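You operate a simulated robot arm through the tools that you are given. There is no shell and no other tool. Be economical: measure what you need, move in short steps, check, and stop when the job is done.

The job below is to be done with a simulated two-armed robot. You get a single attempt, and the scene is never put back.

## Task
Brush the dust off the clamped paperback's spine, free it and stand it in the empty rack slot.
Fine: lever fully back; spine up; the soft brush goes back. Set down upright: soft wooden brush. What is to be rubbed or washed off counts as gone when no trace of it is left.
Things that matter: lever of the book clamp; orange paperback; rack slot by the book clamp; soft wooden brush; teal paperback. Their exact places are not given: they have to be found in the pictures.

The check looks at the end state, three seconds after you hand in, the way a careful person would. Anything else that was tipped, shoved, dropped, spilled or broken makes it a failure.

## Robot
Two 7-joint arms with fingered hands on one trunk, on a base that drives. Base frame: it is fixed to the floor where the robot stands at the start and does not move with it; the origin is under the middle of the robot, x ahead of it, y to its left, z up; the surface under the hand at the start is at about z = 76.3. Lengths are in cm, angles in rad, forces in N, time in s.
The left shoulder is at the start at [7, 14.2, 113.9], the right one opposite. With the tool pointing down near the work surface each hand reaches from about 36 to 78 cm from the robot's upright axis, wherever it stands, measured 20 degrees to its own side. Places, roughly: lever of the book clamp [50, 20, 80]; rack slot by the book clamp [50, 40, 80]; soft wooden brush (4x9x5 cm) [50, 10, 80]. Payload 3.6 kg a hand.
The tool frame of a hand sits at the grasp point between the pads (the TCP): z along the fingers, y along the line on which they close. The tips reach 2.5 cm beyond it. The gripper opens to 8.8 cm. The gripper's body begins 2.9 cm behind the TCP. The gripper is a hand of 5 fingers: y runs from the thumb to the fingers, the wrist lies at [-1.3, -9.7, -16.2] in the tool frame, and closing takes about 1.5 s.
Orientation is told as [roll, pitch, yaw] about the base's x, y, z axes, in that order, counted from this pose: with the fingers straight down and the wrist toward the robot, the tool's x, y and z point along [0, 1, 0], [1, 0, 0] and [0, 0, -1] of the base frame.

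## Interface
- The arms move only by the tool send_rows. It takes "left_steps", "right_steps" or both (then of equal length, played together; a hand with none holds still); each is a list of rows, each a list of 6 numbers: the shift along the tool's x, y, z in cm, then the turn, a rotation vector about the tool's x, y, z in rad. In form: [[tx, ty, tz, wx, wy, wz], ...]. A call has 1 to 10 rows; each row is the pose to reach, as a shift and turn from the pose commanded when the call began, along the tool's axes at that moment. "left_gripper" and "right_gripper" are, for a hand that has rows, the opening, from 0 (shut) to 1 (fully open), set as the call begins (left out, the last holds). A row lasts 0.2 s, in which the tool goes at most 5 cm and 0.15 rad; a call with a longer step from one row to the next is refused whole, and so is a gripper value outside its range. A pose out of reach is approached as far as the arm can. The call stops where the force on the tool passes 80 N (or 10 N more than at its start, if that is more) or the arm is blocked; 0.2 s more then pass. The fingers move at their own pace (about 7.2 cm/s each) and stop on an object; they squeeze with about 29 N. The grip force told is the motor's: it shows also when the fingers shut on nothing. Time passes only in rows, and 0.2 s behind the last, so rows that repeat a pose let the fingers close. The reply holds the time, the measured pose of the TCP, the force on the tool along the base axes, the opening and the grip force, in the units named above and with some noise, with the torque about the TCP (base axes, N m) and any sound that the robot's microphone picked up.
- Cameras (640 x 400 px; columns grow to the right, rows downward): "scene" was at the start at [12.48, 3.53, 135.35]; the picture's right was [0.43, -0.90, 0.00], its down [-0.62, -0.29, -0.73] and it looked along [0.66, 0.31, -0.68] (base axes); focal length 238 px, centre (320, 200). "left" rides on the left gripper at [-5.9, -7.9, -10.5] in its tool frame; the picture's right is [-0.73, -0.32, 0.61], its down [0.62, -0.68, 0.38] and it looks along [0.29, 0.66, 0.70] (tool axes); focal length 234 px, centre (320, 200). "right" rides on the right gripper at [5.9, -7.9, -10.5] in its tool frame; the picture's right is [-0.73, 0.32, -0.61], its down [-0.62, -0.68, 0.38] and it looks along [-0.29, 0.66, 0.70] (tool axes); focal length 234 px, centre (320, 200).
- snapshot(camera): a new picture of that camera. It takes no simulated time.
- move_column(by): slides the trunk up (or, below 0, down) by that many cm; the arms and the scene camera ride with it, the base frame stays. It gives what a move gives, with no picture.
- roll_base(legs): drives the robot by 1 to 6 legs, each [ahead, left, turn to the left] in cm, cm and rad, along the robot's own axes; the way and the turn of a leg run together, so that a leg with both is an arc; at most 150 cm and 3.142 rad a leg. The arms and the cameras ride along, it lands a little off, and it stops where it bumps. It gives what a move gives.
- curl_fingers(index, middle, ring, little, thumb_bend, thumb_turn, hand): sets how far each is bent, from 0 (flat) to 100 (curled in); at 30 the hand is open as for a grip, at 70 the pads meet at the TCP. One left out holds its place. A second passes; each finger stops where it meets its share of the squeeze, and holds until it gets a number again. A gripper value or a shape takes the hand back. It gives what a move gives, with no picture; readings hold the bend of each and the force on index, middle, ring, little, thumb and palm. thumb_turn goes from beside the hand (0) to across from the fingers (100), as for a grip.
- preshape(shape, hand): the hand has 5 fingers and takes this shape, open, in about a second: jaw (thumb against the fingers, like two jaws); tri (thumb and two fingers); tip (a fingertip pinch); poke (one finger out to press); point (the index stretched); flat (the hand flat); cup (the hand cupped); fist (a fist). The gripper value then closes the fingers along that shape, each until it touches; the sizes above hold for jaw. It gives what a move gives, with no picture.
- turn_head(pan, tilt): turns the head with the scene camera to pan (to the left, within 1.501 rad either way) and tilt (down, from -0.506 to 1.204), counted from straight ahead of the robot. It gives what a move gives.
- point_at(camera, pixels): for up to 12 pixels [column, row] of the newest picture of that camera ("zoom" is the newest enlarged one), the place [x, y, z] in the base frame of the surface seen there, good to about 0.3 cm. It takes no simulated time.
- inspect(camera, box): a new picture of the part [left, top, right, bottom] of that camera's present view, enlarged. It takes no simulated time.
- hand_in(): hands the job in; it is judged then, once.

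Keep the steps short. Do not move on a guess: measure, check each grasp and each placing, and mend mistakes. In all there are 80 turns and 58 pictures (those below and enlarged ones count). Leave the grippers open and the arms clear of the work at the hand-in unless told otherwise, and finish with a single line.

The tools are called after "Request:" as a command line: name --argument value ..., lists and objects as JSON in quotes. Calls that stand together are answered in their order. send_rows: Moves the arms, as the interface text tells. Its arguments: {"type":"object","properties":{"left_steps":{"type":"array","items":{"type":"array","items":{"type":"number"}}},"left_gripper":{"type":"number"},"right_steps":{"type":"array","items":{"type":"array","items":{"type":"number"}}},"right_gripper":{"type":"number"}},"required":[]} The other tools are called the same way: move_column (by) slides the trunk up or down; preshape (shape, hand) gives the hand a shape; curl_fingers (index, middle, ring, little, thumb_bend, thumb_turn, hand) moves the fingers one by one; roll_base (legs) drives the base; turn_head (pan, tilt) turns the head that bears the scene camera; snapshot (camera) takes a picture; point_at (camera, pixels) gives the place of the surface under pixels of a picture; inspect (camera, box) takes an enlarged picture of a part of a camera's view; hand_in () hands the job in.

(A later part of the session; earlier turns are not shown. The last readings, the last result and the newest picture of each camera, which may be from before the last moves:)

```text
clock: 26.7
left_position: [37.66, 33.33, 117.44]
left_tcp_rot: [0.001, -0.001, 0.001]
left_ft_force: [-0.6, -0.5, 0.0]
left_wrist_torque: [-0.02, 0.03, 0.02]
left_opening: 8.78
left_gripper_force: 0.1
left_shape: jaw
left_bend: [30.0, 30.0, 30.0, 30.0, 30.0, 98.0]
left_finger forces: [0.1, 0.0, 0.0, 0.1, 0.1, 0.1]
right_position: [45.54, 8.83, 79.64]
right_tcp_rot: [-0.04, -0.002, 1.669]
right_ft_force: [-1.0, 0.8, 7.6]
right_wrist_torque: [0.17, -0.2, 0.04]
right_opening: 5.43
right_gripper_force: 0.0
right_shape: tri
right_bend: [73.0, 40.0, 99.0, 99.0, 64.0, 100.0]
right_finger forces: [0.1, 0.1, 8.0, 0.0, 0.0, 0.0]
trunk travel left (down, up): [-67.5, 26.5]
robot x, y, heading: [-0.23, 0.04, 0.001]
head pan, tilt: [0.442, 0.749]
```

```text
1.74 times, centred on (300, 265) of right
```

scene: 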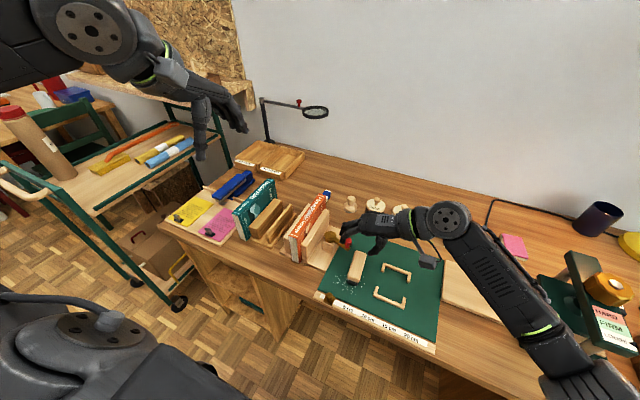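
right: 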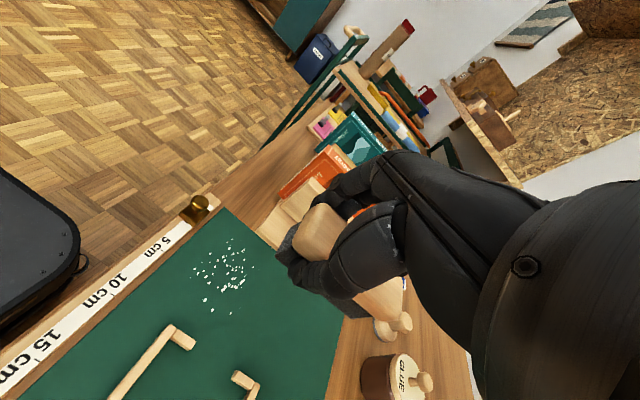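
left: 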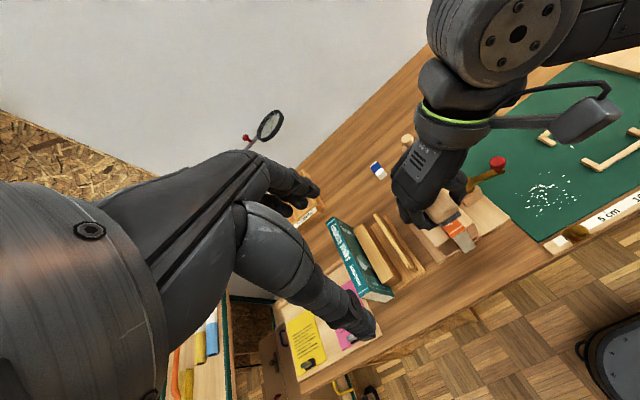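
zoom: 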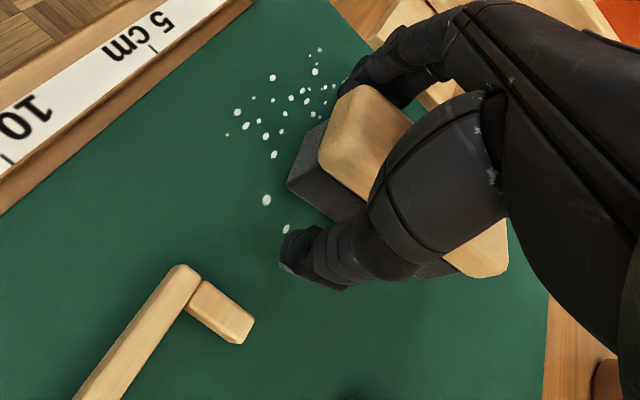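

Released and standing on its bristles. I withdraw straight up, then away to the right.

Request:
send_rows --right_steps '[[0, 0, -1, 0, 0, 0], [0, 0, -3, 0, 0, 0], [0, -0.3, -6, 0, 0, 0], [0, -1, -10, 0, 0, 0], [0, -3, -14, 0, 0, 0], [0, -6.5, -17, 0, 0, 0], [0, -11, -19, 0, 0, 0], [0, -15.5, -21, 0, 0, 0], [0, -20, -22, 0, 0, 0]]'

Request:
inspect --camera "scene" --box '[270, 180, 400, 300]'

```text
clock: 28.7
left_position: [37.79, 33.25, 117.38]
left_tcp_rot: [0.001, 0.0, 0.0]
left_ft_force: [0.3, -0.1, 0.4]
left_wrist_torque: [0.03, 0.0, 0.0]
left_opening: 8.8
left_gripper_force: 0.1
left_shape: jaw
left_bend: [30.0, 30.0, 30.0, 30.0, 30.0, 98.0]
left_finger forces: [0.1, 0.0, 0.1, 0.0, 0.1, 0.1]
right_position: [46.49, -11.41, 101.7]
right_tcp_rot: [-0.039, -0.003, 1.67]
right_ft_force: [0.1, 0.2, 0.5]
right_wrist_torque: [-0.02, 0.03, 0.0]
right_opening: 5.4
right_gripper_force: 0.2
right_shape: tri
right_bend: [73.0, 40.0, 99.0, 99.0, 64.0, 100.0]
right_finger forces: [0.0, 0.1, 0.1, 0.1, 0.0, 0.0]
trunk travel left (down, up): [-67.5, 26.5]
robot x, y, heading: [-0.27, 0.27, -0.003]
head pan, tilt: [0.442, 0.749]
```

```text
3.33 times, centred on (335, 240) of scene
```

zoom: 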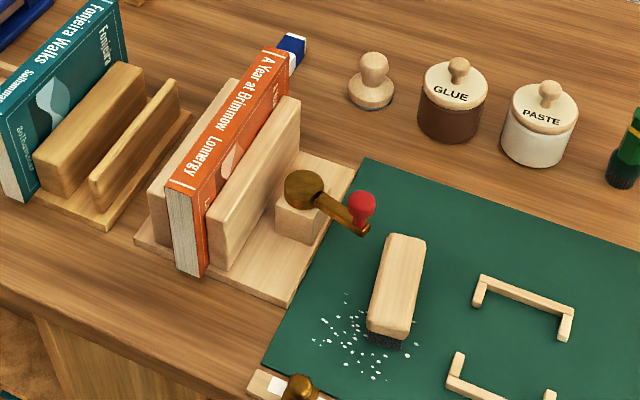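

The brush is back and upright. Now the lever: I turn the right hand to yaw≈0.17 and shape it to poke.

Request:
send_rows --right_steps '[[0, 0, 0, 0, 0, 0.15], [0, 0, 0, 0, 0, 0.3], [0, 0, 0, 0, 0, 0.45], [0, 0, 0, 0, 0, 0.6], [0, 0, 0, 0, 0, 0.75], [0, 0, 0, 0, 0, 0.9], [0, 0, 0, 0, 0, 1.05], [0, 0, 0, 0, 0, 1.2], [0, 0, 0, 0, 0, 1.35], [0, 0, 0, 0, 0, 1.5]]'

Request:
preshape --shape "poke" --hand "right"

Request:
snapshot --camera "right"

```text
clock: 30.9
left_position: [37.89, 33.49, 117.35]
left_tcp_rot: [-0.001, 0.001, 0.001]
left_ft_force: [-0.5, 0.4, 0.4]
left_wrist_torque: [-0.01, 0.0, 0.02]
left_opening: 8.76
left_gripper_force: 0.2
left_shape: jaw
left_bend: [30.0, 30.0, 30.0, 30.0, 30.0, 98.0]
left_finger forces: [0.0, 0.0, 0.1, 0.0, 0.0, 0.0]
right_position: [46.6, -11.0, 101.66]
right_tcp_rot: [-0.003, -0.04, 0.169]
right_ft_force: [-0.5, -0.6, -0.5]
right_wrist_torque: [-0.01, -0.01, -0.02]
right_opening: 5.42
right_gripper_force: 0.1
right_shape: tri
right_bend: [73.0, 40.0, 99.0, 99.0, 64.0, 100.0]
right_finger forces: [0.1, 0.1, 0.0, 0.0, 0.0, 0.0]
trunk travel left (down, up): [-67.5, 26.5]
robot x, y, heading: [0.07, -0.18, 0.0]
head pan, tilt: [0.442, 0.749]
```

```text
clock: 31.8
left_position: [37.82, 33.45, 117.36]
left_tcp_rot: [0.0, 0.0, -0.001]
left_ft_force: [-0.2, -0.2, -0.5]
left_wrist_torque: [0.0, -0.01, -0.01]
left_opening: 8.76
left_gripper_force: 0.0
left_shape: jaw
left_bend: [30.0, 30.0, 30.0, 30.0, 30.0, 98.0]
left_finger forces: [0.0, 0.1, 0.0, 0.0, 0.0, 0.0]
right_position: [46.74, -11.25, 101.64]
right_tcp_rot: [-0.003, -0.04, 0.171]
right_ft_force: [-0.3, -0.1, -0.3]
right_wrist_torque: [0.02, -0.02, -0.07]
right_opening: 0.0
right_gripper_force: 0.0
right_shape: poke
right_bend: [70.0, 70.0, 99.0, 99.0, 100.0, 100.0]
right_finger forces: [0.0, 0.1, 0.0, 0.0, 0.1, 0.1]
trunk travel left (down, up): [-67.5, 26.5]
robot x, y, heading: [-0.18, -0.06, 0.0]
head pan, tilt: [0.442, 0.749]
```

```text
25 pictures are left
```

right: 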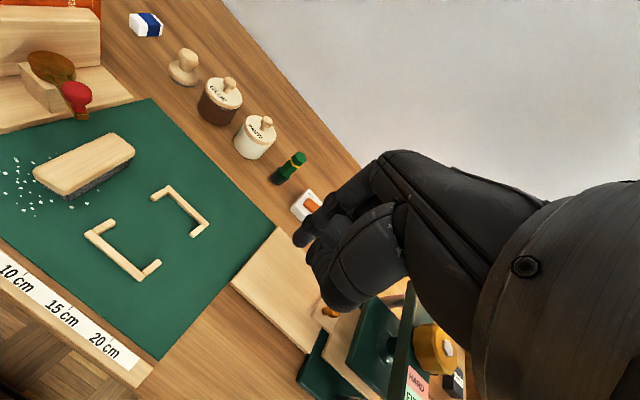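

I measure the poke fingertip's place near (300,238).

Request:
point_at --camera "right" --pixels '[[298, 238], [308, 244], [320, 235], [345, 195], [330, 300], [75, 95], [85, 108], [62, 84], [45, 65], [85, 165]]'

```text
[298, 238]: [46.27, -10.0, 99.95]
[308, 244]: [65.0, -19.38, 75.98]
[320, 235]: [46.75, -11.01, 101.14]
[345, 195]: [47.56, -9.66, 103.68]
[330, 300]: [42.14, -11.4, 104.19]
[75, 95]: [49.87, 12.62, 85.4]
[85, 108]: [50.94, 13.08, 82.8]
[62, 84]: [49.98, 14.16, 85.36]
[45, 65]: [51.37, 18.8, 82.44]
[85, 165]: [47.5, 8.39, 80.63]
```

The index tip is about (-0.4, +1.1, -2) from the TCP. I bring it in front of the red knob (on the robot side) at knob height.

Request:
send_rows --right_steps '[[4.2, 0.4, 1, 0, 0, 0], [8.4, 0.8, 2, 0, 0, 0], [12.6, 1.2, 3.5, 0, 0, 0], [16.8, 1.7, 5, 0, 0, 0], [20.5, 2.1, 7, 0, 0, 0], [23.2, 2.38, 9.71, 0, 0, 0], [23.2, 2.25, 12.7, 0, 0, 0], [23.2, 2.15, 15.45, 0, 0, 0]]'

Request:
inspect --camera "scene" --box '[280, 190, 420, 300]'

```text
clock: 33.6
left_position: [37.81, 33.49, 117.36]
left_tcp_rot: [0.0, 0.001, 0.0]
left_ft_force: [0.7, -0.9, 0.7]
left_wrist_torque: [0.0, 0.02, -0.03]
left_opening: 8.79
left_gripper_force: 0.1
left_shape: jaw
left_bend: [30.0, 30.0, 30.0, 30.0, 30.0, 98.0]
left_finger forces: [0.1, 0.1, 0.0, 0.0, 0.0, 0.0]
right_position: [45.42, 12.13, 86.1]
right_tcp_rot: [-0.004, -0.04, 0.169]
right_ft_force: [0.4, 0.4, 0.1]
right_wrist_torque: [0.01, 0.01, -0.02]
right_opening: 0.0
right_gripper_force: 0.0
right_shape: poke
right_bend: [70.0, 70.0, 99.0, 99.0, 100.0, 100.0]
right_finger forces: [0.1, 0.1, 0.0, 0.1, 0.1, 0.0]
trunk travel left (down, up): [-67.5, 26.5]
robot x, y, heading: [-0.07, -0.35, 0.002]
head pan, tilt: [0.442, 0.749]
```

```text
3.64 times, centred on (350, 245) of scene
```

zoom: 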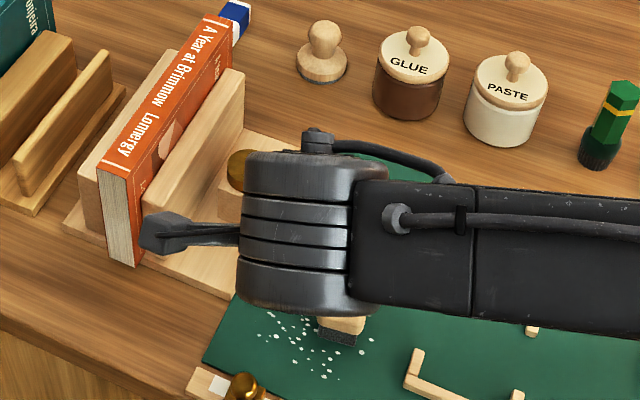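

The view is blocked from above, so I go by force: push toward +x by 4 cm in small steps.

Request:
send_rows --right_steps '[[-0.17, 1.0, 0, 0, 0, 0], [-0.34, 2.0, 0, 0, 0, 0], [-0.42, 2.5, 0, 0, 0, 0], [-0.5, 3.0, 0, 0, 0, 0], [-0.6, 3.5, 0, 0, 0, 0], [-0.68, 4.0, 0, 0, 0, 0]]'

```text
clock: 35.0
left_position: [37.84, 33.41, 117.46]
left_tcp_rot: [-0.001, -0.002, 0.001]
left_ft_force: [-0.4, 0.2, 0.0]
left_wrist_torque: [0.0, 0.01, 0.03]
left_opening: 8.77
left_gripper_force: 0.1
left_shape: jaw
left_bend: [30.0, 30.0, 30.0, 30.0, 30.0, 98.0]
left_finger forces: [0.0, 0.0, 0.1, 0.0, 0.0, 0.0]
right_position: [49.47, 11.99, 86.31]
right_tcp_rot: [-0.003, -0.04, 0.171]
right_ft_force: [-3.9, -3.1, 1.9]
right_wrist_torque: [0.01, 0.01, 0.0]
right_opening: 0.0
right_gripper_force: 0.0
right_shape: poke
right_bend: [70.0, 70.0, 99.0, 99.0, 100.0, 100.0]
right_finger forces: [3.9, 0.0, 0.0, 0.0, 0.0, 0.0]
trunk travel left (down, up): [-67.5, 26.5]
robot x, y, heading: [-0.24, -0.43, 0.003]
head pan, tilt: [0.442, 0.749]
```

Light contact (about 5 N). I look from the left camera to see whether the lever moves.

Request:
inspect --camera "left" --box '[400, 110, 560, 250]'

```text
2.86 times, centred on (480, 180) of left
```

zoom: 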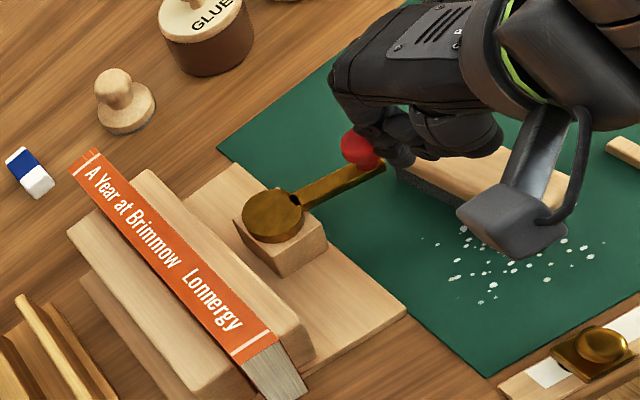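

Request:
point_at --camera "zoom" --pixels '[[358, 145], [275, 215], [370, 178]]'

Request:
send_rows --right_steps '[[-0.1, 0.4, 0, 0, 0, 0], [-0.22, 0.8, 0, 0, 0, 0], [-0.32, 1.2, 0, 0, 0, 0], [-0.38, 1.6, 0, 0, 0, 0]]'

Request:
inspect --camera "left" --box '[400, 110, 560, 250]'

```text
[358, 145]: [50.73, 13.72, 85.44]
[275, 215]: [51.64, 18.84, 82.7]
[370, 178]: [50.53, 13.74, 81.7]
```

```text
clock: 36.0
left_position: [37.34, 33.08, 117.72]
left_tcp_rot: [0.005, -0.006, 0.0]
left_ft_force: [0.6, -1.0, 0.6]
left_wrist_torque: [0.02, 0.0, 0.03]
left_opening: 8.79
left_gripper_force: 0.0
left_shape: jaw
left_bend: [30.0, 30.0, 30.0, 30.0, 30.0, 98.0]
left_finger forces: [0.0, 0.0, 0.0, 0.1, 0.0, 0.0]
right_position: [50.71, 11.7, 86.76]
right_tcp_rot: [-0.002, -0.041, 0.169]
right_ft_force: [-27.9, -13.9, 12.4]
right_wrist_torque: [-0.04, 0.3, 0.33]
right_opening: 0.0
right_gripper_force: 0.0
right_shape: poke
right_bend: [70.0, 70.0, 99.0, 99.0, 100.0, 100.0]
right_finger forces: [30.2, 0.0, 0.0, 0.0, 0.0, 0.0]
trunk travel left (down, up): [-67.5, 26.5]
robot x, y, heading: [-0.24, -0.3, -0.0]
head pan, tilt: [0.442, 0.749]
```

```text
2.86 times, centred on (480, 180) of left
```

zoom: 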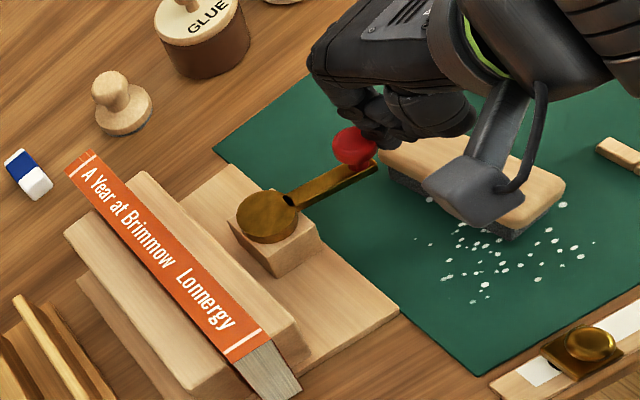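

30 N with no motion: the lever is blocked toward +x, so it must swing toward the robot. I back off, go over the knob and come down on its far side.

Request:
send_rows --right_steps '[[0.34, -1.97, -0.08, 0, 0, 0], [-0.07, -2.42, -3.1, 0, 0, 0], [-0.15, -1.78, -7.1, 0, 0, 0], [-0.42, 2.75, -6.9, 0, 0, 0], [-0.54, 3.3, -3.87, 0, 0, 0], [-0.54, 3.18, -0.47, 0, 0, 0]]'

Request:
inspect --camera "left" --box '[400, 110, 560, 250]'

```text
clock: 37.4
left_position: [37.9, 33.34, 117.42]
left_tcp_rot: [-0.002, 0.001, 0.0]
left_ft_force: [0.4, 0.2, 0.1]
left_wrist_torque: [0.01, -0.01, -0.01]
left_opening: 8.76
left_gripper_force: 0.2
left_shape: jaw
left_bend: [30.0, 30.0, 30.0, 30.0, 30.0, 98.0]
left_finger forces: [0.1, 0.1, 0.0, 0.0, 0.0, 0.1]
right_position: [54.46, 12.02, 86.89]
right_tcp_rot: [-0.002, -0.04, 0.17]
right_ft_force: [-0.2, 0.2, -0.8]
right_wrist_torque: [-0.05, 0.01, 0.01]
right_opening: 0.0
right_gripper_force: 0.1
right_shape: poke
right_bend: [70.0, 70.0, 99.0, 99.0, 100.0, 100.0]
right_finger forces: [0.1, 0.0, 0.0, 0.0, 0.0, 0.0]
trunk travel left (down, up): [-67.5, 26.5]
robot x, y, heading: [0.05, -0.0, 0.0]
head pan, tilt: [0.442, 0.749]
```

```text
2.86 times, centred on (480, 180) of left
```

zoom: 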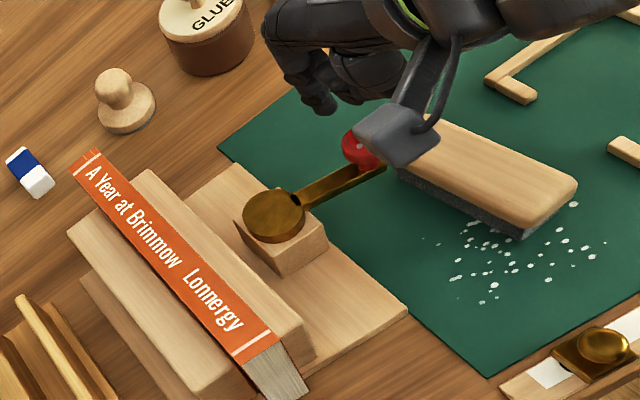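

The fingertip is clear on the far side. I pull toward −x in small steps.

Request:
send_rows --right_steps '[[0.17, -1, 0, 0, 0, 0], [0.3, -1.8, 0, 0, 0, 0], [0.4, -2.4, 0, 0, 0, 0], [0.5, -3.0, 0, 0, 0, 0], [0.65, -3.5, 0, 0, 0, 0], [0.8, -4, 0, 0, 0, 0]]'

Request:
inspect --camera "left" --box '[400, 110, 560, 250]'

```text
clock: 38.8
left_position: [37.91, 33.42, 117.29]
left_tcp_rot: [0.001, 0.0, 0.0]
left_ft_force: [0.7, 0.1, -0.1]
left_wrist_torque: [-0.02, -0.02, 0.05]
left_opening: 8.78
left_gripper_force: 0.1
left_shape: jaw
left_bend: [30.0, 30.0, 30.0, 30.0, 30.0, 98.0]
left_finger forces: [0.0, 0.0, 0.0, 0.0, 0.0, 0.1]
right_position: [50.27, 12.12, 86.75]
right_tcp_rot: [-0.003, -0.04, 0.169]
right_ft_force: [2.3, -1.7, 2.4]
right_wrist_torque: [0.01, -0.12, -0.05]
right_opening: 0.01
right_gripper_force: 0.0
right_shape: poke
right_bend: [70.0, 70.0, 99.0, 99.0, 100.0, 100.0]
right_finger forces: [2.1, 0.1, 0.0, 0.0, 0.0, 0.0]
trunk travel left (down, up): [-67.5, 26.5]
robot x, y, heading: [-0.27, 0.2, -0.002]
head pan, tilt: [0.442, 0.749]
```

```text
2.86 times, centred on (480, 180) of left
```

zoom: 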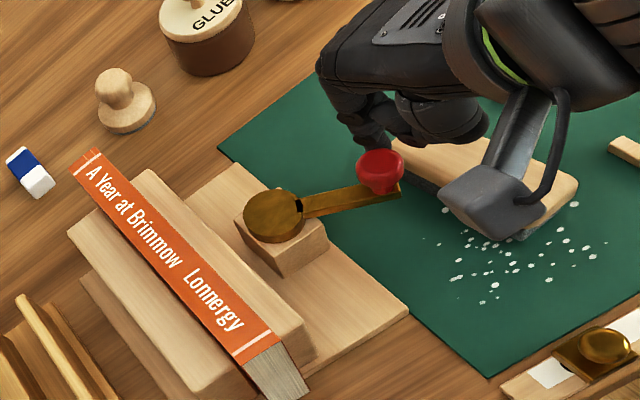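

The lever swings toward the robot freely. I follow its arc (pivot 51.7, 18.75, radius 5.6) to about −170°.

Request:
send_rows --right_steps '[[0.4, -0.5, 0, 0, 0, 0], [0.82, -1.05, 0, 0, 0, 0], [1.4, -1.6, 0, 0, 0, 0], [2.01, -2.06, 0, 0, 0, 0], [2.7, -2.4, 0, 0, 0, 0], [3.38, -2.64, 0, 0, 0, 0]]'

Request:
inspect --camera "left" --box '[400, 110, 560, 250]'

```text
clock: 40.2
left_position: [37.84, 33.32, 117.46]
left_tcp_rot: [0.001, 0.0, 0.0]
left_ft_force: [0.5, 0.0, -0.8]
left_wrist_torque: [-0.01, 0.02, -0.02]
left_opening: 8.76
left_gripper_force: 0.1
left_shape: jaw
left_bend: [30.0, 30.0, 30.0, 30.0, 30.0, 98.0]
left_finger forces: [0.0, 0.0, 0.0, 0.0, 0.0, 0.0]
right_position: [47.0, 15.05, 86.61]
right_tcp_rot: [-0.001, -0.04, 0.171]
right_ft_force: [1.3, -2.3, 3.7]
right_wrist_torque: [0.02, -0.11, -0.05]
right_opening: 0.0
right_gripper_force: 0.0
right_shape: poke
right_bend: [70.0, 70.0, 99.0, 99.0, 100.0, 100.0]
right_finger forces: [1.9, 0.1, 0.0, 0.0, 0.0, 0.1]
trunk travel left (down, up): [-67.5, 26.5]
robot x, y, heading: [-0.05, -0.18, 0.002]
head pan, tilt: [0.442, 0.749]
```

```text
2.86 times, centred on (480, 180) of left
```

zoom: 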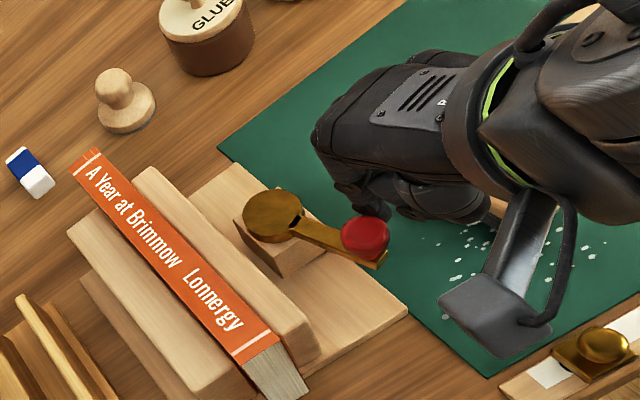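

Good: it's moving and the jaw is starting to open. I continue around in fine steps until the stop.

Request:
send_rows --right_steps '[[0.5, -0.12, 0, 0, 0, 0], [1.0, -0.22, 0, 0, 0, 0], [1.5, -0.28, 0, 0, 0, 0], [2.0, -0.26, 0, 0, 0, 0], [2.5, -0.2, 0, 0, 0, 0], [3.0, -0.13, 0, 0, 0, 0]]'

Request:
inspect --camera "left" --box '[400, 110, 560, 250]'

```text
clock: 41.6
left_position: [38.19, 32.67, 117.45]
left_tcp_rot: [0.004, 0.002, -0.001]
left_ft_force: [-0.1, -0.3, 0.7]
left_wrist_torque: [0.01, -0.01, 0.03]
left_opening: 8.77
left_gripper_force: 0.0
left_shape: jaw
left_bend: [30.0, 30.0, 30.0, 30.0, 30.0, 98.0]
left_finger forces: [0.0, 0.0, 0.1, 0.1, 0.0, 0.1]
right_position: [46.79, 17.15, 86.61]
right_tcp_rot: [-0.003, -0.04, 0.163]
right_ft_force: [8.2, -39.6, -1.3]
right_wrist_torque: [-0.91, -0.41, -0.03]
right_opening: 0.0
right_gripper_force: 0.0
right_shape: poke
right_bend: [70.0, 70.0, 99.0, 99.0, 100.0, 100.0]
right_finger forces: [36.0, 0.1, 0.1, 0.0, 0.1, 0.1]
trunk travel left (down, up): [-67.5, 26.5]
robot x, y, heading: [0.2, 0.03, -0.009]
head pan, tilt: [0.442, 0.749]
```

```text
2.86 times, centred on (480, 180) of left
```

zoom: 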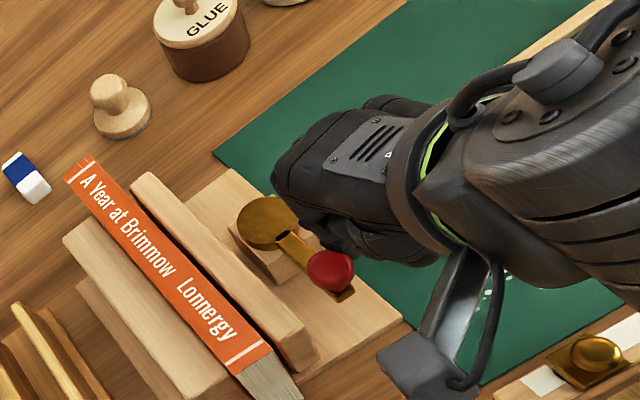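

40 N: it's at its stop, and a gap has opened between jaw and book. I back off, lift, and clear the right hand away.

Request:
send_rows --right_steps '[[-1.5, 0, 0, 0, 0, 0], [-3, -0.5, -1, 0, 0, 0], [-4, -0.5, -5, 0, 0, 0], [-6, -0.5, -9, 0, 0, 0], [-10, -1, -12, 0, 0, 0], [-14.5, -1, -13, 0, 0, 0], [-19, -1, -14, 0, 0, 0], [-23.5, -1, -14, 0, 0, 0], [-28, -1, -14, 0, 0, 0]]'

Request:
inspect --camera "scene" --box '[230, 170, 400, 300]'

```text
refused: row 5 steps farther than a row can; nothing moved
```

```text
3.08 times, centred on (315, 235) of scene
```

zoom: 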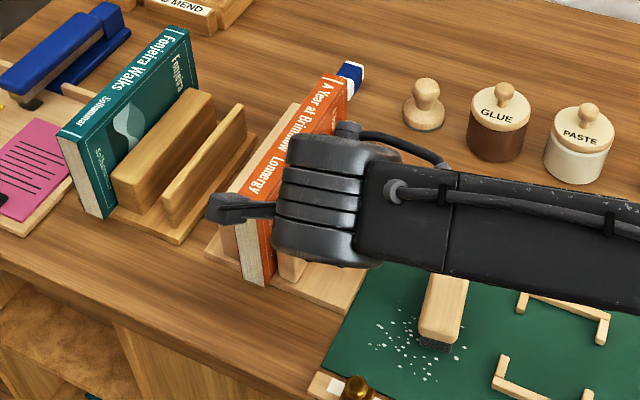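

Row 5 was a bit too long, so nothing moved. I resend with finer steps.

Request:
send_rows --right_steps '[[-1.5, 0, 0, 0, 0, 0], [-3, -0.5, -1, 0, 0, 0], [-4, -0.5, -5, 0, 0, 0], [-6, -0.5, -9, 0, 0, 0], [-9.5, -0.8, -11.5, 0, 0, 0], [-13.8, -1, -13, 0, 0, 0], [-18, -1, -14, 0, 0, 0], [-22, -1, -14, 0, 0, 0], [-26, -1, -14, 0, 0, 0]]'

Request:
inspect --camera "scene" --box '[230, 170, 390, 300]'

```text
clock: 43.6
left_position: [37.71, 33.24, 117.45]
left_tcp_rot: [0.001, 0.0, -0.001]
left_ft_force: [-0.4, 0.4, 0.2]
left_wrist_torque: [0.0, -0.03, -0.03]
left_opening: 8.77
left_gripper_force: 0.0
left_shape: jaw
left_bend: [30.0, 30.0, 30.0, 30.0, 30.0, 98.0]
left_finger forces: [0.2, 0.0, 0.0, 0.1, 0.0, 0.1]
right_position: [49.25, -8.22, 100.54]
right_tcp_rot: [-0.002, -0.039, 0.173]
right_ft_force: [1.0, 0.5, -0.1]
right_wrist_torque: [0.0, 0.0, 0.02]
right_opening: 0.02
right_gripper_force: 0.1
right_shape: poke
right_bend: [70.0, 70.0, 99.0, 99.0, 100.0, 100.0]
right_finger forces: [0.0, 0.0, 0.1, 0.0, 0.1, 0.1]
trunk travel left (down, up): [-67.5, 26.5]
robot x, y, heading: [-0.14, -0.1, 0.005]
head pan, tilt: [0.442, 0.749]
```

```text
3.08 times, centred on (310, 235) of scene
```

zoom: 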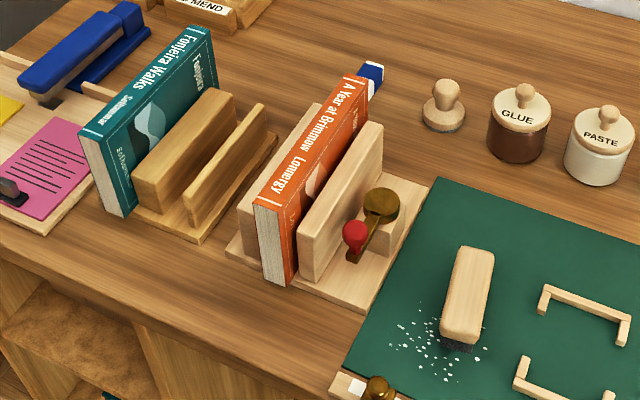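

The lever is parallel to the jaw and the book stands free. I remeasure the book, jaws and slot.

Request:
point_at --camera "zoom" --pixels '[[259, 196], [284, 202], [342, 78], [366, 84], [310, 145], [233, 95], [165, 208], [255, 108], [190, 210], [200, 190], [377, 128], [310, 220]]'

Request:
inspect --camera "left" --box '[310, 150, 490, 300]'

```text
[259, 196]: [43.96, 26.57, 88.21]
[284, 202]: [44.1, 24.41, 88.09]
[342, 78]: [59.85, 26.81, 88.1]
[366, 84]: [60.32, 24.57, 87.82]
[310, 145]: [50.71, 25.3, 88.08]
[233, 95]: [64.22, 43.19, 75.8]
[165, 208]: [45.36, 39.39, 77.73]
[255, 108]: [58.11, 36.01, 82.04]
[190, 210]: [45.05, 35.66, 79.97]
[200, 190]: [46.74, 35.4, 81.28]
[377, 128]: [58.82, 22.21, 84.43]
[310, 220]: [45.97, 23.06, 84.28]
```

```text
2.67 times, centred on (400, 225) of left
```

zoom: 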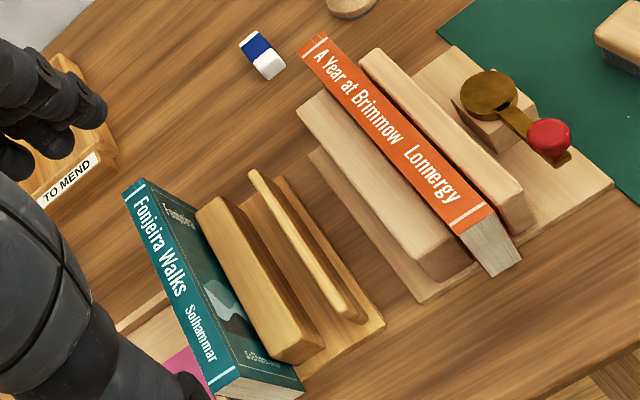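

I measure the slot cross-section: divider inner edge, slot floor and thin wall.

Request:
point_at --camera "zoom" --pixels '[[235, 265], [262, 262], [275, 262], [270, 240], [285, 250], [280, 225], [292, 230], [302, 238], [325, 275], [345, 312], [300, 340], [320, 325]]'

Request:
inspect --camera "left" --box '[355, 195, 425, 265]'

```text
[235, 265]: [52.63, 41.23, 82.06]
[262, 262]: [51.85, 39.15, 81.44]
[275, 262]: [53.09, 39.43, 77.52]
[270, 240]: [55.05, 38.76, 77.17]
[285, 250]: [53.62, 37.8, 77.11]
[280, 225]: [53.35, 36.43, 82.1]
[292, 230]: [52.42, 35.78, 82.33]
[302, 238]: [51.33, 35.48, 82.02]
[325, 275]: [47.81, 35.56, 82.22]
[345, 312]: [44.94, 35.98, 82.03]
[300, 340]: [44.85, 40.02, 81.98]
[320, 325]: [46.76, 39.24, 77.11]
```

```text
5.71 times, centred on (390, 230) of left
```

zoom: 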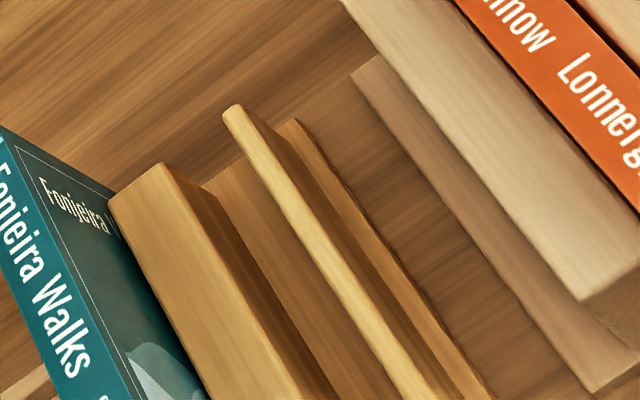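

Slot: y 36.45–39.2 (centre 37.8), floor 77.1, walls to 82.1. Book: y 24.45–26.75, centre x≈52. I bring the left hand above the book, turning it −1.5 rad with the opening preset to about 3.9 cm.

Request:
send_rows --left_steps '[[-0.8, 1.4, 0.5, 0, 0, 0.15], [-1.6, 2.8, 1.5, 0, 0, 0.3], [-2.4, 4.2, 3, 0, 0, 0.45], [-3.2, 5.6, 5, 0, 0, 0.6], [-4, 7, 7, 0, 0, 0.75], [-4.8, 8.4, 9, 0, 0, 0.9], [-5.6, 9.8, 11, 0, 0, 1.05], [-6.4, 11.2, 13, 0, 0, 1.2], [-7.1, 12.6, 15, 0, 0, 1.35], [-7.8, 14, 17.4, 0, 0, 1.5]]' --left_gripper 0.45

Request:
inspect --camera "scene" --box '[220, 130, 380, 290]'

```text
clock: 45.8
left_position: [52.16, 25.62, 99.82]
left_tcp_rot: [-0.002, 0.0, -1.5]
left_ft_force: [-0.4, 0.3, -0.3]
left_wrist_torque: [-0.02, -0.02, 0.01]
left_opening: 3.98
left_gripper_force: 0.1
left_shape: jaw
left_bend: [74.0, 46.0, 43.0, 42.0, 71.0, 100.0]
left_finger forces: [0.1, 0.0, 0.0, 0.1, 0.0, 0.0]
right_position: [49.36, -7.94, 100.53]
right_tcp_rot: [-0.002, -0.039, 0.171]
right_ft_force: [0.1, 0.4, -0.5]
right_wrist_torque: [0.0, 0.0, 0.0]
right_opening: 0.0
right_gripper_force: 0.1
right_shape: poke
right_bend: [70.0, 70.0, 99.0, 99.0, 100.0, 100.0]
right_finger forces: [0.1, 0.0, 0.1, 0.0, 0.0, 0.0]
trunk travel left (down, up): [-67.5, 26.5]
robot x, y, heading: [-0.0, 0.14, -0.001]
head pan, tilt: [0.442, 0.749]
```

```text
2.50 times, centred on (300, 210) of scene
```

zoom: 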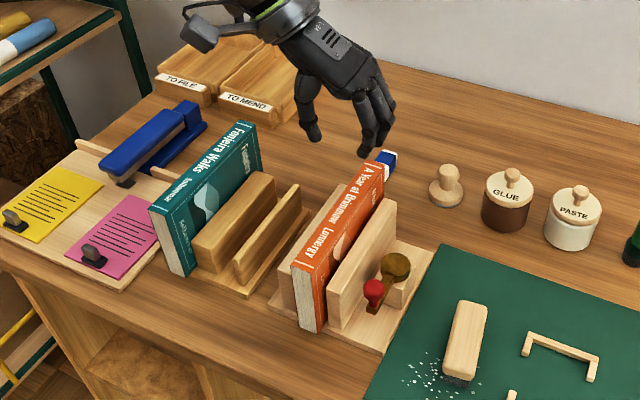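

I measure the thumb and fingertips in this view to check that they straddle the spine.

Request:
point_at --camera "zoom" --pixels '[[313, 136], [311, 120], [366, 150], [381, 145], [366, 130], [355, 120], [341, 260], [330, 205]]'

```text
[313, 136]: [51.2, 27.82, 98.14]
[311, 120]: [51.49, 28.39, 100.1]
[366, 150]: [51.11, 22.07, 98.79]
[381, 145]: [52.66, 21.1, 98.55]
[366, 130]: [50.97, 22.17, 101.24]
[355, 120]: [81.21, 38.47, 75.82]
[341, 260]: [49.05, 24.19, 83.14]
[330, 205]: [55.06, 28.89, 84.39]
```

Thumb is at y≈27.8 and fingers at y≈22, so they straddle the spine. I finish the yaw and descend to z≈87.1, tips just above the jaws.

Request:
send_rows --left_steps '[[0, 0, 3, 0, 0, 0.071], [0, 0, 6, 0, 0, 0.071], [0, 0, 8.5, 0, 0, 0.071], [0, 0, 10.5, 0, 0, 0.071], [0, 0, 11.8, 0, 0, 0.071], [0, 0, 12.4, 0, 0, 0.071], [0, 0, 12.7, 0, 0, 0.071]]'

Request:
inspect --camera "scene" --box '[250, 150, 370, 270]'

```text
clock: 47.4
left_position: [51.28, 25.48, 88.31]
left_tcp_rot: [0.0, 0.002, -1.571]
left_ft_force: [-0.4, 0.1, -0.1]
left_wrist_torque: [0.0, 0.01, -0.03]
left_opening: 4.0
left_gripper_force: 0.0
left_shape: jaw
left_bend: [74.0, 46.0, 43.0, 42.0, 71.0, 100.0]
left_finger forces: [0.0, 0.1, 0.0, 0.0, 0.0, 0.1]
left hand out of reach, approached as far as the arm can: row 5, 6, 7
right_position: [49.2, -8.0, 100.67]
right_tcp_rot: [-0.004, -0.039, 0.171]
right_ft_force: [-0.1, -0.4, -0.5]
right_wrist_torque: [-0.01, 0.0, 0.03]
right_opening: 0.01
right_gripper_force: 0.1
right_shape: poke
right_bend: [70.0, 70.0, 99.0, 99.0, 100.0, 100.0]
right_finger forces: [0.0, 0.1, 0.0, 0.0, 0.0, 0.1]
trunk travel left (down, up): [-67.5, 26.5]
robot x, y, heading: [-0.36, -0.4, -0.001]
head pan, tilt: [0.442, 0.749]
```

```text
3.33 times, centred on (310, 210) of scene
```

zoom: 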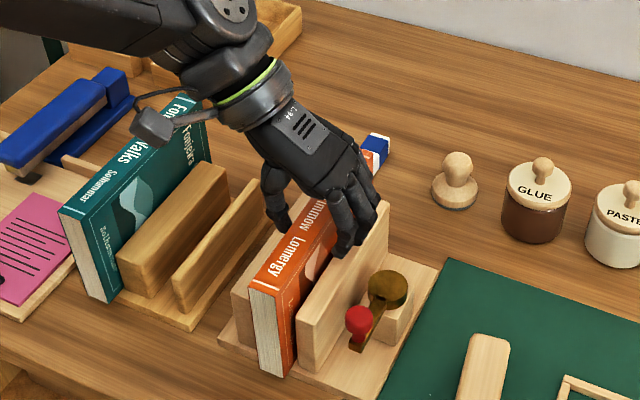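

The left arm runs out of reach downward at z 88.3. I raise both hands 11 cm, then lower the trunk 12 cm for better reach.

Request:
send_rows --left_steps '[[0, 0, -2, 0, 0, 0], [0, 0, -5, 0, 0, 0], [0, 0, -8, 0, 0, 0], [0, 0, -11, 0, 0, 0]]' --right_steps '[[0, 0, -2, 0, 0, 0], [0, 0, -5, 0, 0, 0], [0, 0, -8, 0, 0, 0], [0, 0, -11, 0, 0, 0]]'

Request:
move_column --by -12

```text
clock: 48.4
left_position: [51.08, 25.6, 99.36]
left_tcp_rot: [0.003, -0.001, -1.572]
left_ft_force: [0.3, -0.1, 0.3]
left_wrist_torque: [0.0, -0.01, 0.02]
left_opening: 4.0
left_gripper_force: 0.1
left_shape: jaw
left_bend: [74.0, 46.0, 43.0, 42.0, 71.0, 100.0]
left_finger forces: [0.0, 0.0, 0.0, 0.0, 0.1, 0.1]
right_position: [48.69, -8.0, 111.63]
right_tcp_rot: [-0.004, -0.039, 0.172]
right_ft_force: [0.2, 0.3, 0.6]
right_wrist_torque: [0.03, 0.02, -0.01]
right_opening: 0.0
right_gripper_force: 0.1
right_shape: poke
right_bend: [70.0, 70.0, 99.0, 99.0, 100.0, 100.0]
right_finger forces: [0.0, 0.1, 0.0, 0.0, 0.0, 0.0]
trunk travel left (down, up): [-67.5, 26.5]
robot x, y, heading: [-0.41, -0.14, 0.005]
head pan, tilt: [0.442, 0.749]
```

```text
clock: 49.9
left_position: [51.03, 25.61, 87.43]
left_tcp_rot: [0.001, 0.002, -1.571]
left_ft_force: [0.0, -0.5, 0.2]
left_wrist_torque: [-0.01, -0.02, -0.01]
left_opening: 3.97
left_gripper_force: 0.2
left_shape: jaw
left_bend: [74.0, 46.0, 43.0, 42.0, 71.0, 100.0]
left_finger forces: [0.0, 0.1, 0.1, 0.1, 0.0, 0.0]
right_position: [48.98, -8.01, 99.71]
right_tcp_rot: [-0.004, -0.039, 0.171]
right_ft_force: [0.1, -0.1, 1.2]
right_wrist_torque: [0.0, 0.01, -0.02]
right_opening: 0.0
right_gripper_force: 0.0
right_shape: poke
right_bend: [70.0, 70.0, 99.0, 99.0, 100.0, 100.0]
right_finger forces: [0.0, 0.0, 0.1, 0.0, 0.0, 0.0]
trunk travel left (down, up): [-55.5, 38.5]
robot x, y, heading: [0.45, -0.32, -0.004]
head pan, tilt: [0.442, 0.749]
```

Now at z 87.4, straddling the book. I shift 0.9 in x to the book's centre and down 0.3, then look.

Request:
send_rows --left_steps '[[0.5, 0, 0.1, 0, 0, 0], [0.9, 0, 0.2, 0, 0, 0], [0.9, 0, 0.3, 0, 0, 0]]'

Request:
inspect --camera "scene" --box '[260, 130, 380, 250]'

```text
clock: 50.7
left_position: [52.03, 25.46, 87.08]
left_tcp_rot: [0.002, 0.0, -1.572]
left_ft_force: [0.1, 0.2, 10.0]
left_wrist_torque: [-0.12, 0.03, 0.01]
left_opening: 4.0
left_gripper_force: 0.1
left_shape: jaw
left_bend: [74.0, 46.0, 43.0, 42.0, 71.0, 100.0]
left_finger forces: [5.0, 1.6, 0.1, 0.0, 2.7, 0.1]
right_position: [48.81, -8.07, 99.79]
right_tcp_rot: [-0.001, -0.04, 0.171]
right_ft_force: [-0.4, 0.2, 0.1]
right_wrist_torque: [-0.03, 0.0, 0.03]
right_opening: 0.01
right_gripper_force: 0.0
right_shape: poke
right_bend: [70.0, 70.0, 99.0, 99.0, 100.0, 100.0]
right_finger forces: [0.0, 0.0, 0.1, 0.1, 0.0, 0.0]
trunk travel left (down, up): [-55.5, 38.5]
robot x, y, heading: [-0.36, -0.04, -0.006]
head pan, tilt: [0.442, 0.749]
```

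```text
3.33 times, centred on (320, 190) of scene
```

zoom: 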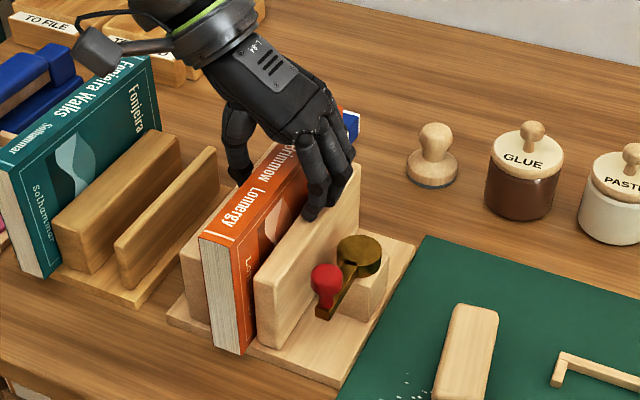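

The fingertips just touch the jaw tops (10 N). I raise 0.3 and close the grip.

Request:
send_rows --left_steps '[[0, 0, -0.3, 0, 0, 0], [0, 0, -0.3, 0, 0, 0]]'

Request:
send_rows --left_steps '[[0, 0, 0, 0, 0, 0], [0, 0, 0, 0, 0, 0], [0, 0, 0, 0, 0, 0], [0, 0, 0, 0, 0, 0], [0, 0, 0, 0, 0, 0], [0, 0, 0, 0, 0, 0], [0, 0, 0, 0, 0, 0]]' --left_gripper 0

```text
clock: 51.3
left_position: [51.96, 25.7, 87.23]
left_tcp_rot: [0.001, 0.0, -1.57]
left_ft_force: [0.5, 0.6, 0.4]
left_wrist_torque: [0.0, 0.02, 0.0]
left_opening: 4.0
left_gripper_force: 0.1
left_shape: jaw
left_bend: [74.0, 46.0, 43.0, 42.0, 71.0, 100.0]
left_finger forces: [0.0, 0.1, 0.0, 0.1, 0.0, 0.0]
right_position: [48.83, -8.12, 99.52]
right_tcp_rot: [-0.003, -0.04, 0.172]
right_ft_force: [-0.9, -0.5, -1.0]
right_wrist_torque: [0.0, -0.01, -0.01]
right_opening: 0.0
right_gripper_force: 0.0
right_shape: poke
right_bend: [70.0, 70.0, 99.0, 99.0, 100.0, 100.0]
right_finger forces: [0.0, 0.0, 0.0, 0.0, 0.0, 0.0]
trunk travel left (down, up): [-55.5, 38.5]
robot x, y, heading: [0.08, 0.14, -0.004]
head pan, tilt: [0.442, 0.749]
```

```text
clock: 52.9
left_position: [52.0, 25.57, 87.15]
left_tcp_rot: [0.001, 0.0, -1.57]
left_ft_force: [0.2, -2.1, 0.2]
left_wrist_torque: [-0.04, 0.02, -0.14]
left_opening: 1.88
left_gripper_force: 28.4
left_shape: jaw
left_bend: [73.0, 58.0, 56.0, 56.0, 75.0, 100.0]
left_finger forces: [14.5, 7.7, 3.4, 1.7, 25.6, 0.0]
right_position: [48.89, -8.04, 99.65]
right_tcp_rot: [-0.002, -0.04, 0.171]
right_ft_force: [0.1, -0.1, 0.0]
right_wrist_torque: [0.03, -0.01, 0.01]
right_opening: 0.0
right_gripper_force: 0.0
right_shape: poke
right_bend: [70.0, 70.0, 99.0, 99.0, 100.0, 100.0]
right_finger forces: [0.0, 0.0, 0.0, 0.0, 0.0, 0.0]
trunk travel left (down, up): [-55.5, 38.5]
robot x, y, heading: [-0.19, -0.06, -0.001]
head pan, tilt: [0.442, 0.749]
```

Book gripped, 1.9 cm thick. I lift 9 cm straight up and check.

Request:
send_rows --left_steps '[[0, 0, -0.7, 0, 0, 0], [0, 0, -2, 0, 0, 0], [0, 0, -3.5, 0, 0, 0], [0, 0, -5, 0, 0, 0], [0, 0, -6.5, 0, 0, 0], [0, 0, -8, 0, 0, 0], [0, 0, -9, 0, 0, 0], [0, 0, -9, 0, 0, 0]]'

Request:
inspect --camera "scene" --box '[240, 100, 380, 240]'

```text
clock: 54.7
left_position: [52.02, 25.48, 96.18]
left_tcp_rot: [0.0, 0.001, -1.569]
left_ft_force: [0.1, -0.4, -2.5]
left_wrist_torque: [0.03, -0.04, -0.01]
left_opening: 1.84
left_gripper_force: 29.1
left_shape: jaw
left_bend: [73.0, 59.0, 62.0, 71.0, 75.0, 99.0]
left_finger forces: [16.8, 6.2, 2.9, 0.3, 26.3, 0.0]
right_position: [48.93, -8.03, 99.59]
right_tcp_rot: [-0.004, -0.038, 0.17]
right_ft_force: [0.7, -0.2, 0.2]
right_wrist_torque: [0.03, -0.02, -0.02]
right_opening: 0.0
right_gripper_force: 0.1
right_shape: poke
right_bend: [70.0, 70.0, 99.0, 99.0, 100.0, 100.0]
right_finger forces: [0.0, 0.1, 0.1, 0.0, 0.1, 0.0]
trunk travel left (down, up): [-55.5, 38.5]
robot x, y, heading: [0.07, 0.02, -0.001]
head pan, tilt: [0.442, 0.749]
```

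```text
2.86 times, centred on (310, 170) of scene
```

zoom: 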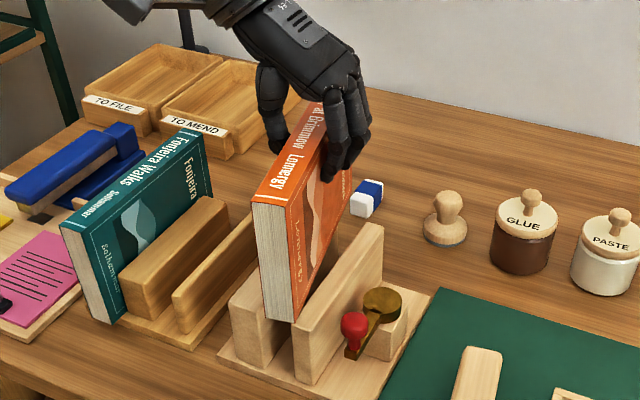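

The book appears slightly turned in the grip. I measure its edges.

Request:
point_at --camera "zoom" --pixels '[[256, 205], [284, 207], [270, 190], [296, 205], [298, 312], [266, 316], [290, 318], [318, 112], [310, 135], [335, 180], [320, 235], [300, 155]]'

```text
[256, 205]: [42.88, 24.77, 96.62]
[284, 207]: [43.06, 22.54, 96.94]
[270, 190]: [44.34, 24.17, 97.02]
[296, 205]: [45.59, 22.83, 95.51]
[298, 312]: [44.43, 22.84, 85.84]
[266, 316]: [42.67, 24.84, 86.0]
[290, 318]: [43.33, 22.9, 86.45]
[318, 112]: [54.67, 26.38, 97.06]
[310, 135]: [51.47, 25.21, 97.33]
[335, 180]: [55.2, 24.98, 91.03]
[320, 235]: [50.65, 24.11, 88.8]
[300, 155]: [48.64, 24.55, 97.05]
```

Yaw is off by about +0.21 rad but the book is vertical. I rotate −0.21 to realign and move over the slot at y=37.8.

Request:
send_rows --left_steps '[[0, 0, 0, 0, 0, 0.1], [0, 0, 0, 0, 0, 0.21], [0.1, -3, 0, 0, 0, 0.21], [0.2, -6, 0, 0, 0, 0.21], [0.3, -9, 0, 0, 0, 0.21], [0.3, -11.5, 0, 0, 0, 0.21], [0.3, -12.3, 0, 0, 0, 0.21], [0.3, -12.3, 0, 0, 0, 0.21]]'

Request:
inspect --camera "scene" --box '[220, 100, 340, 240]'

```text
clock: 56.5
left_position: [49.09, 33.35, 93.09]
left_tcp_rot: [0.002, 0.003, -1.777]
left_ft_force: [0.4, -0.2, -2.7]
left_wrist_torque: [-0.02, -0.04, 0.0]
left_opening: 1.85
left_gripper_force: 28.7
left_shape: jaw
left_bend: [73.0, 60.0, 65.0, 71.0, 75.0, 98.0]
left_finger forces: [17.4, 5.9, 3.3, 0.0, 26.6, 0.0]
left hand out of reach, approached as far as the arm can: row 3, 4, 5, 6, 7, 8
right_position: [48.83, -8.01, 99.52]
right_tcp_rot: [-0.003, -0.039, 0.172]
right_ft_force: [0.2, 0.5, 0.2]
right_wrist_torque: [-0.02, 0.01, -0.04]
right_opening: 0.01
right_gripper_force: 0.1
right_shape: poke
right_bend: [70.0, 70.0, 99.0, 99.0, 100.0, 100.0]
right_finger forces: [0.1, 0.1, 0.0, 0.0, 0.0, 0.0]
trunk travel left (down, up): [-55.5, 38.5]
robot x, y, heading: [0.11, 0.19, -0.003]
head pan, tilt: [0.442, 0.749]
```

```text
2.86 times, centred on (280, 170) of scene
```

zoom: 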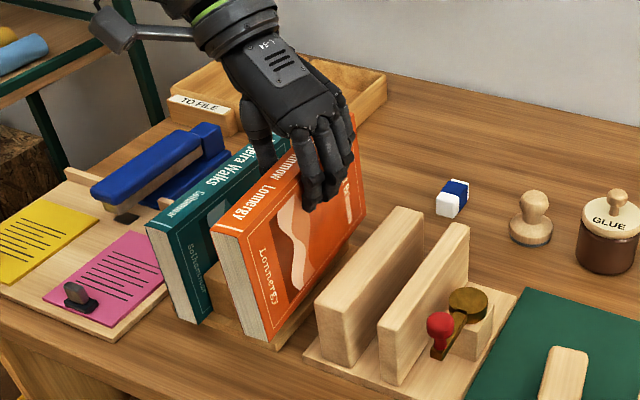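

Out of reach again, so I must move the base. First I raise the book and pull back over the clamp side, then drive 12 cm to the left.

Request:
send_rows --left_steps '[[0.3, 0.6, -1.5, 0, 0, 0], [0.9, 1.86, -3, 0, 0, 0], [1.9, 4.2, -3.9, 0, 0, 0], [2.8, 6.0, -4.2, 0, 0, 0], [3.51, 7.49, -4.5, 0, 0, 0]]'

Request:
roll_base --legs '[[0, 12, 0]]'

Request:
inspect --camera "scene" --box '[250, 90, 410, 230]'

```text
clock: 57.7
left_position: [51.15, 25.3, 97.51]
left_tcp_rot: [0.0, 0.002, -1.782]
left_ft_force: [-0.1, -0.4, -2.6]
left_wrist_torque: [0.02, -0.02, 0.02]
left_opening: 1.85
left_gripper_force: 28.7
left_shape: jaw
left_bend: [73.0, 60.0, 65.0, 71.0, 75.0, 98.0]
left_finger forces: [17.3, 5.9, 3.2, 0.0, 26.5, 0.0]
left hand out of reach, approached as far as the arm can: row 1, 2
right_position: [48.93, -7.99, 99.64]
right_tcp_rot: [-0.002, -0.039, 0.171]
right_ft_force: [-0.5, 1.1, 0.3]
right_wrist_torque: [-0.01, 0.04, -0.01]
right_opening: 0.01
right_gripper_force: 0.0
right_shape: poke
right_bend: [70.0, 70.0, 99.0, 99.0, 100.0, 100.0]
right_finger forces: [0.0, 0.0, 0.1, 0.1, 0.1, 0.1]
trunk travel left (down, up): [-55.5, 38.5]
robot x, y, heading: [-0.09, -0.31, -0.001]
head pan, tilt: [0.442, 0.749]
```

```text
clock: 58.9
left_position: [50.99, 37.26, 97.49]
left_tcp_rot: [-0.001, 0.0, -1.78]
left_ft_force: [0.1, -0.3, -3.3]
left_wrist_torque: [0.0, -0.03, 0.02]
left_opening: 1.87
left_gripper_force: 28.8
left_shape: jaw
left_bend: [73.0, 60.0, 65.0, 71.0, 75.0, 98.0]
left_finger forces: [17.4, 5.9, 3.2, 0.1, 26.6, 0.1]
right_position: [48.89, 4.1, 99.64]
right_tcp_rot: [-0.003, -0.039, 0.172]
right_ft_force: [0.0, -0.3, -0.4]
right_wrist_torque: [0.0, 0.02, 0.02]
right_opening: 0.0
right_gripper_force: 0.0
right_shape: poke
right_bend: [70.0, 70.0, 99.0, 99.0, 100.0, 100.0]
right_finger forces: [0.0, 0.0, 0.1, 0.0, 0.0, 0.0]
trunk travel left (down, up): [-55.5, 38.5]
robot x, y, heading: [-0.12, 12.06, -0.005]
head pan, tilt: [0.442, 0.749]
```

```text
2.86 times, centred on (330, 160) of scene
```

zoom: 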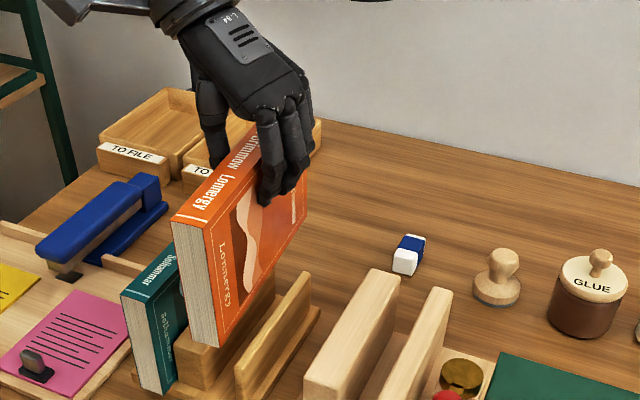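

The book is now above the slot. I measure its face for yaw, roll and place.

Request:
point_at --camera "zoom" --pixels '[[178, 222], [205, 226], [218, 250], [302, 215], [220, 335], [300, 240], [194, 340], [216, 344], [185, 205], [240, 165], [245, 305], [215, 235]]'

```text
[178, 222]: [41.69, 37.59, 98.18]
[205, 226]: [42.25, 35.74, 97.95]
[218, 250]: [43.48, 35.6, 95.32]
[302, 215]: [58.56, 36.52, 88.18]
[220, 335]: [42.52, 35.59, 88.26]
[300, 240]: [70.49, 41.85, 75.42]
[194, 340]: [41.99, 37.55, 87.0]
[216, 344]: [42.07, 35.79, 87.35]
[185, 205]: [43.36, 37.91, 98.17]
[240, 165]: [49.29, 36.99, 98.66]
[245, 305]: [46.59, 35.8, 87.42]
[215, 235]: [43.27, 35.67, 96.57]
```

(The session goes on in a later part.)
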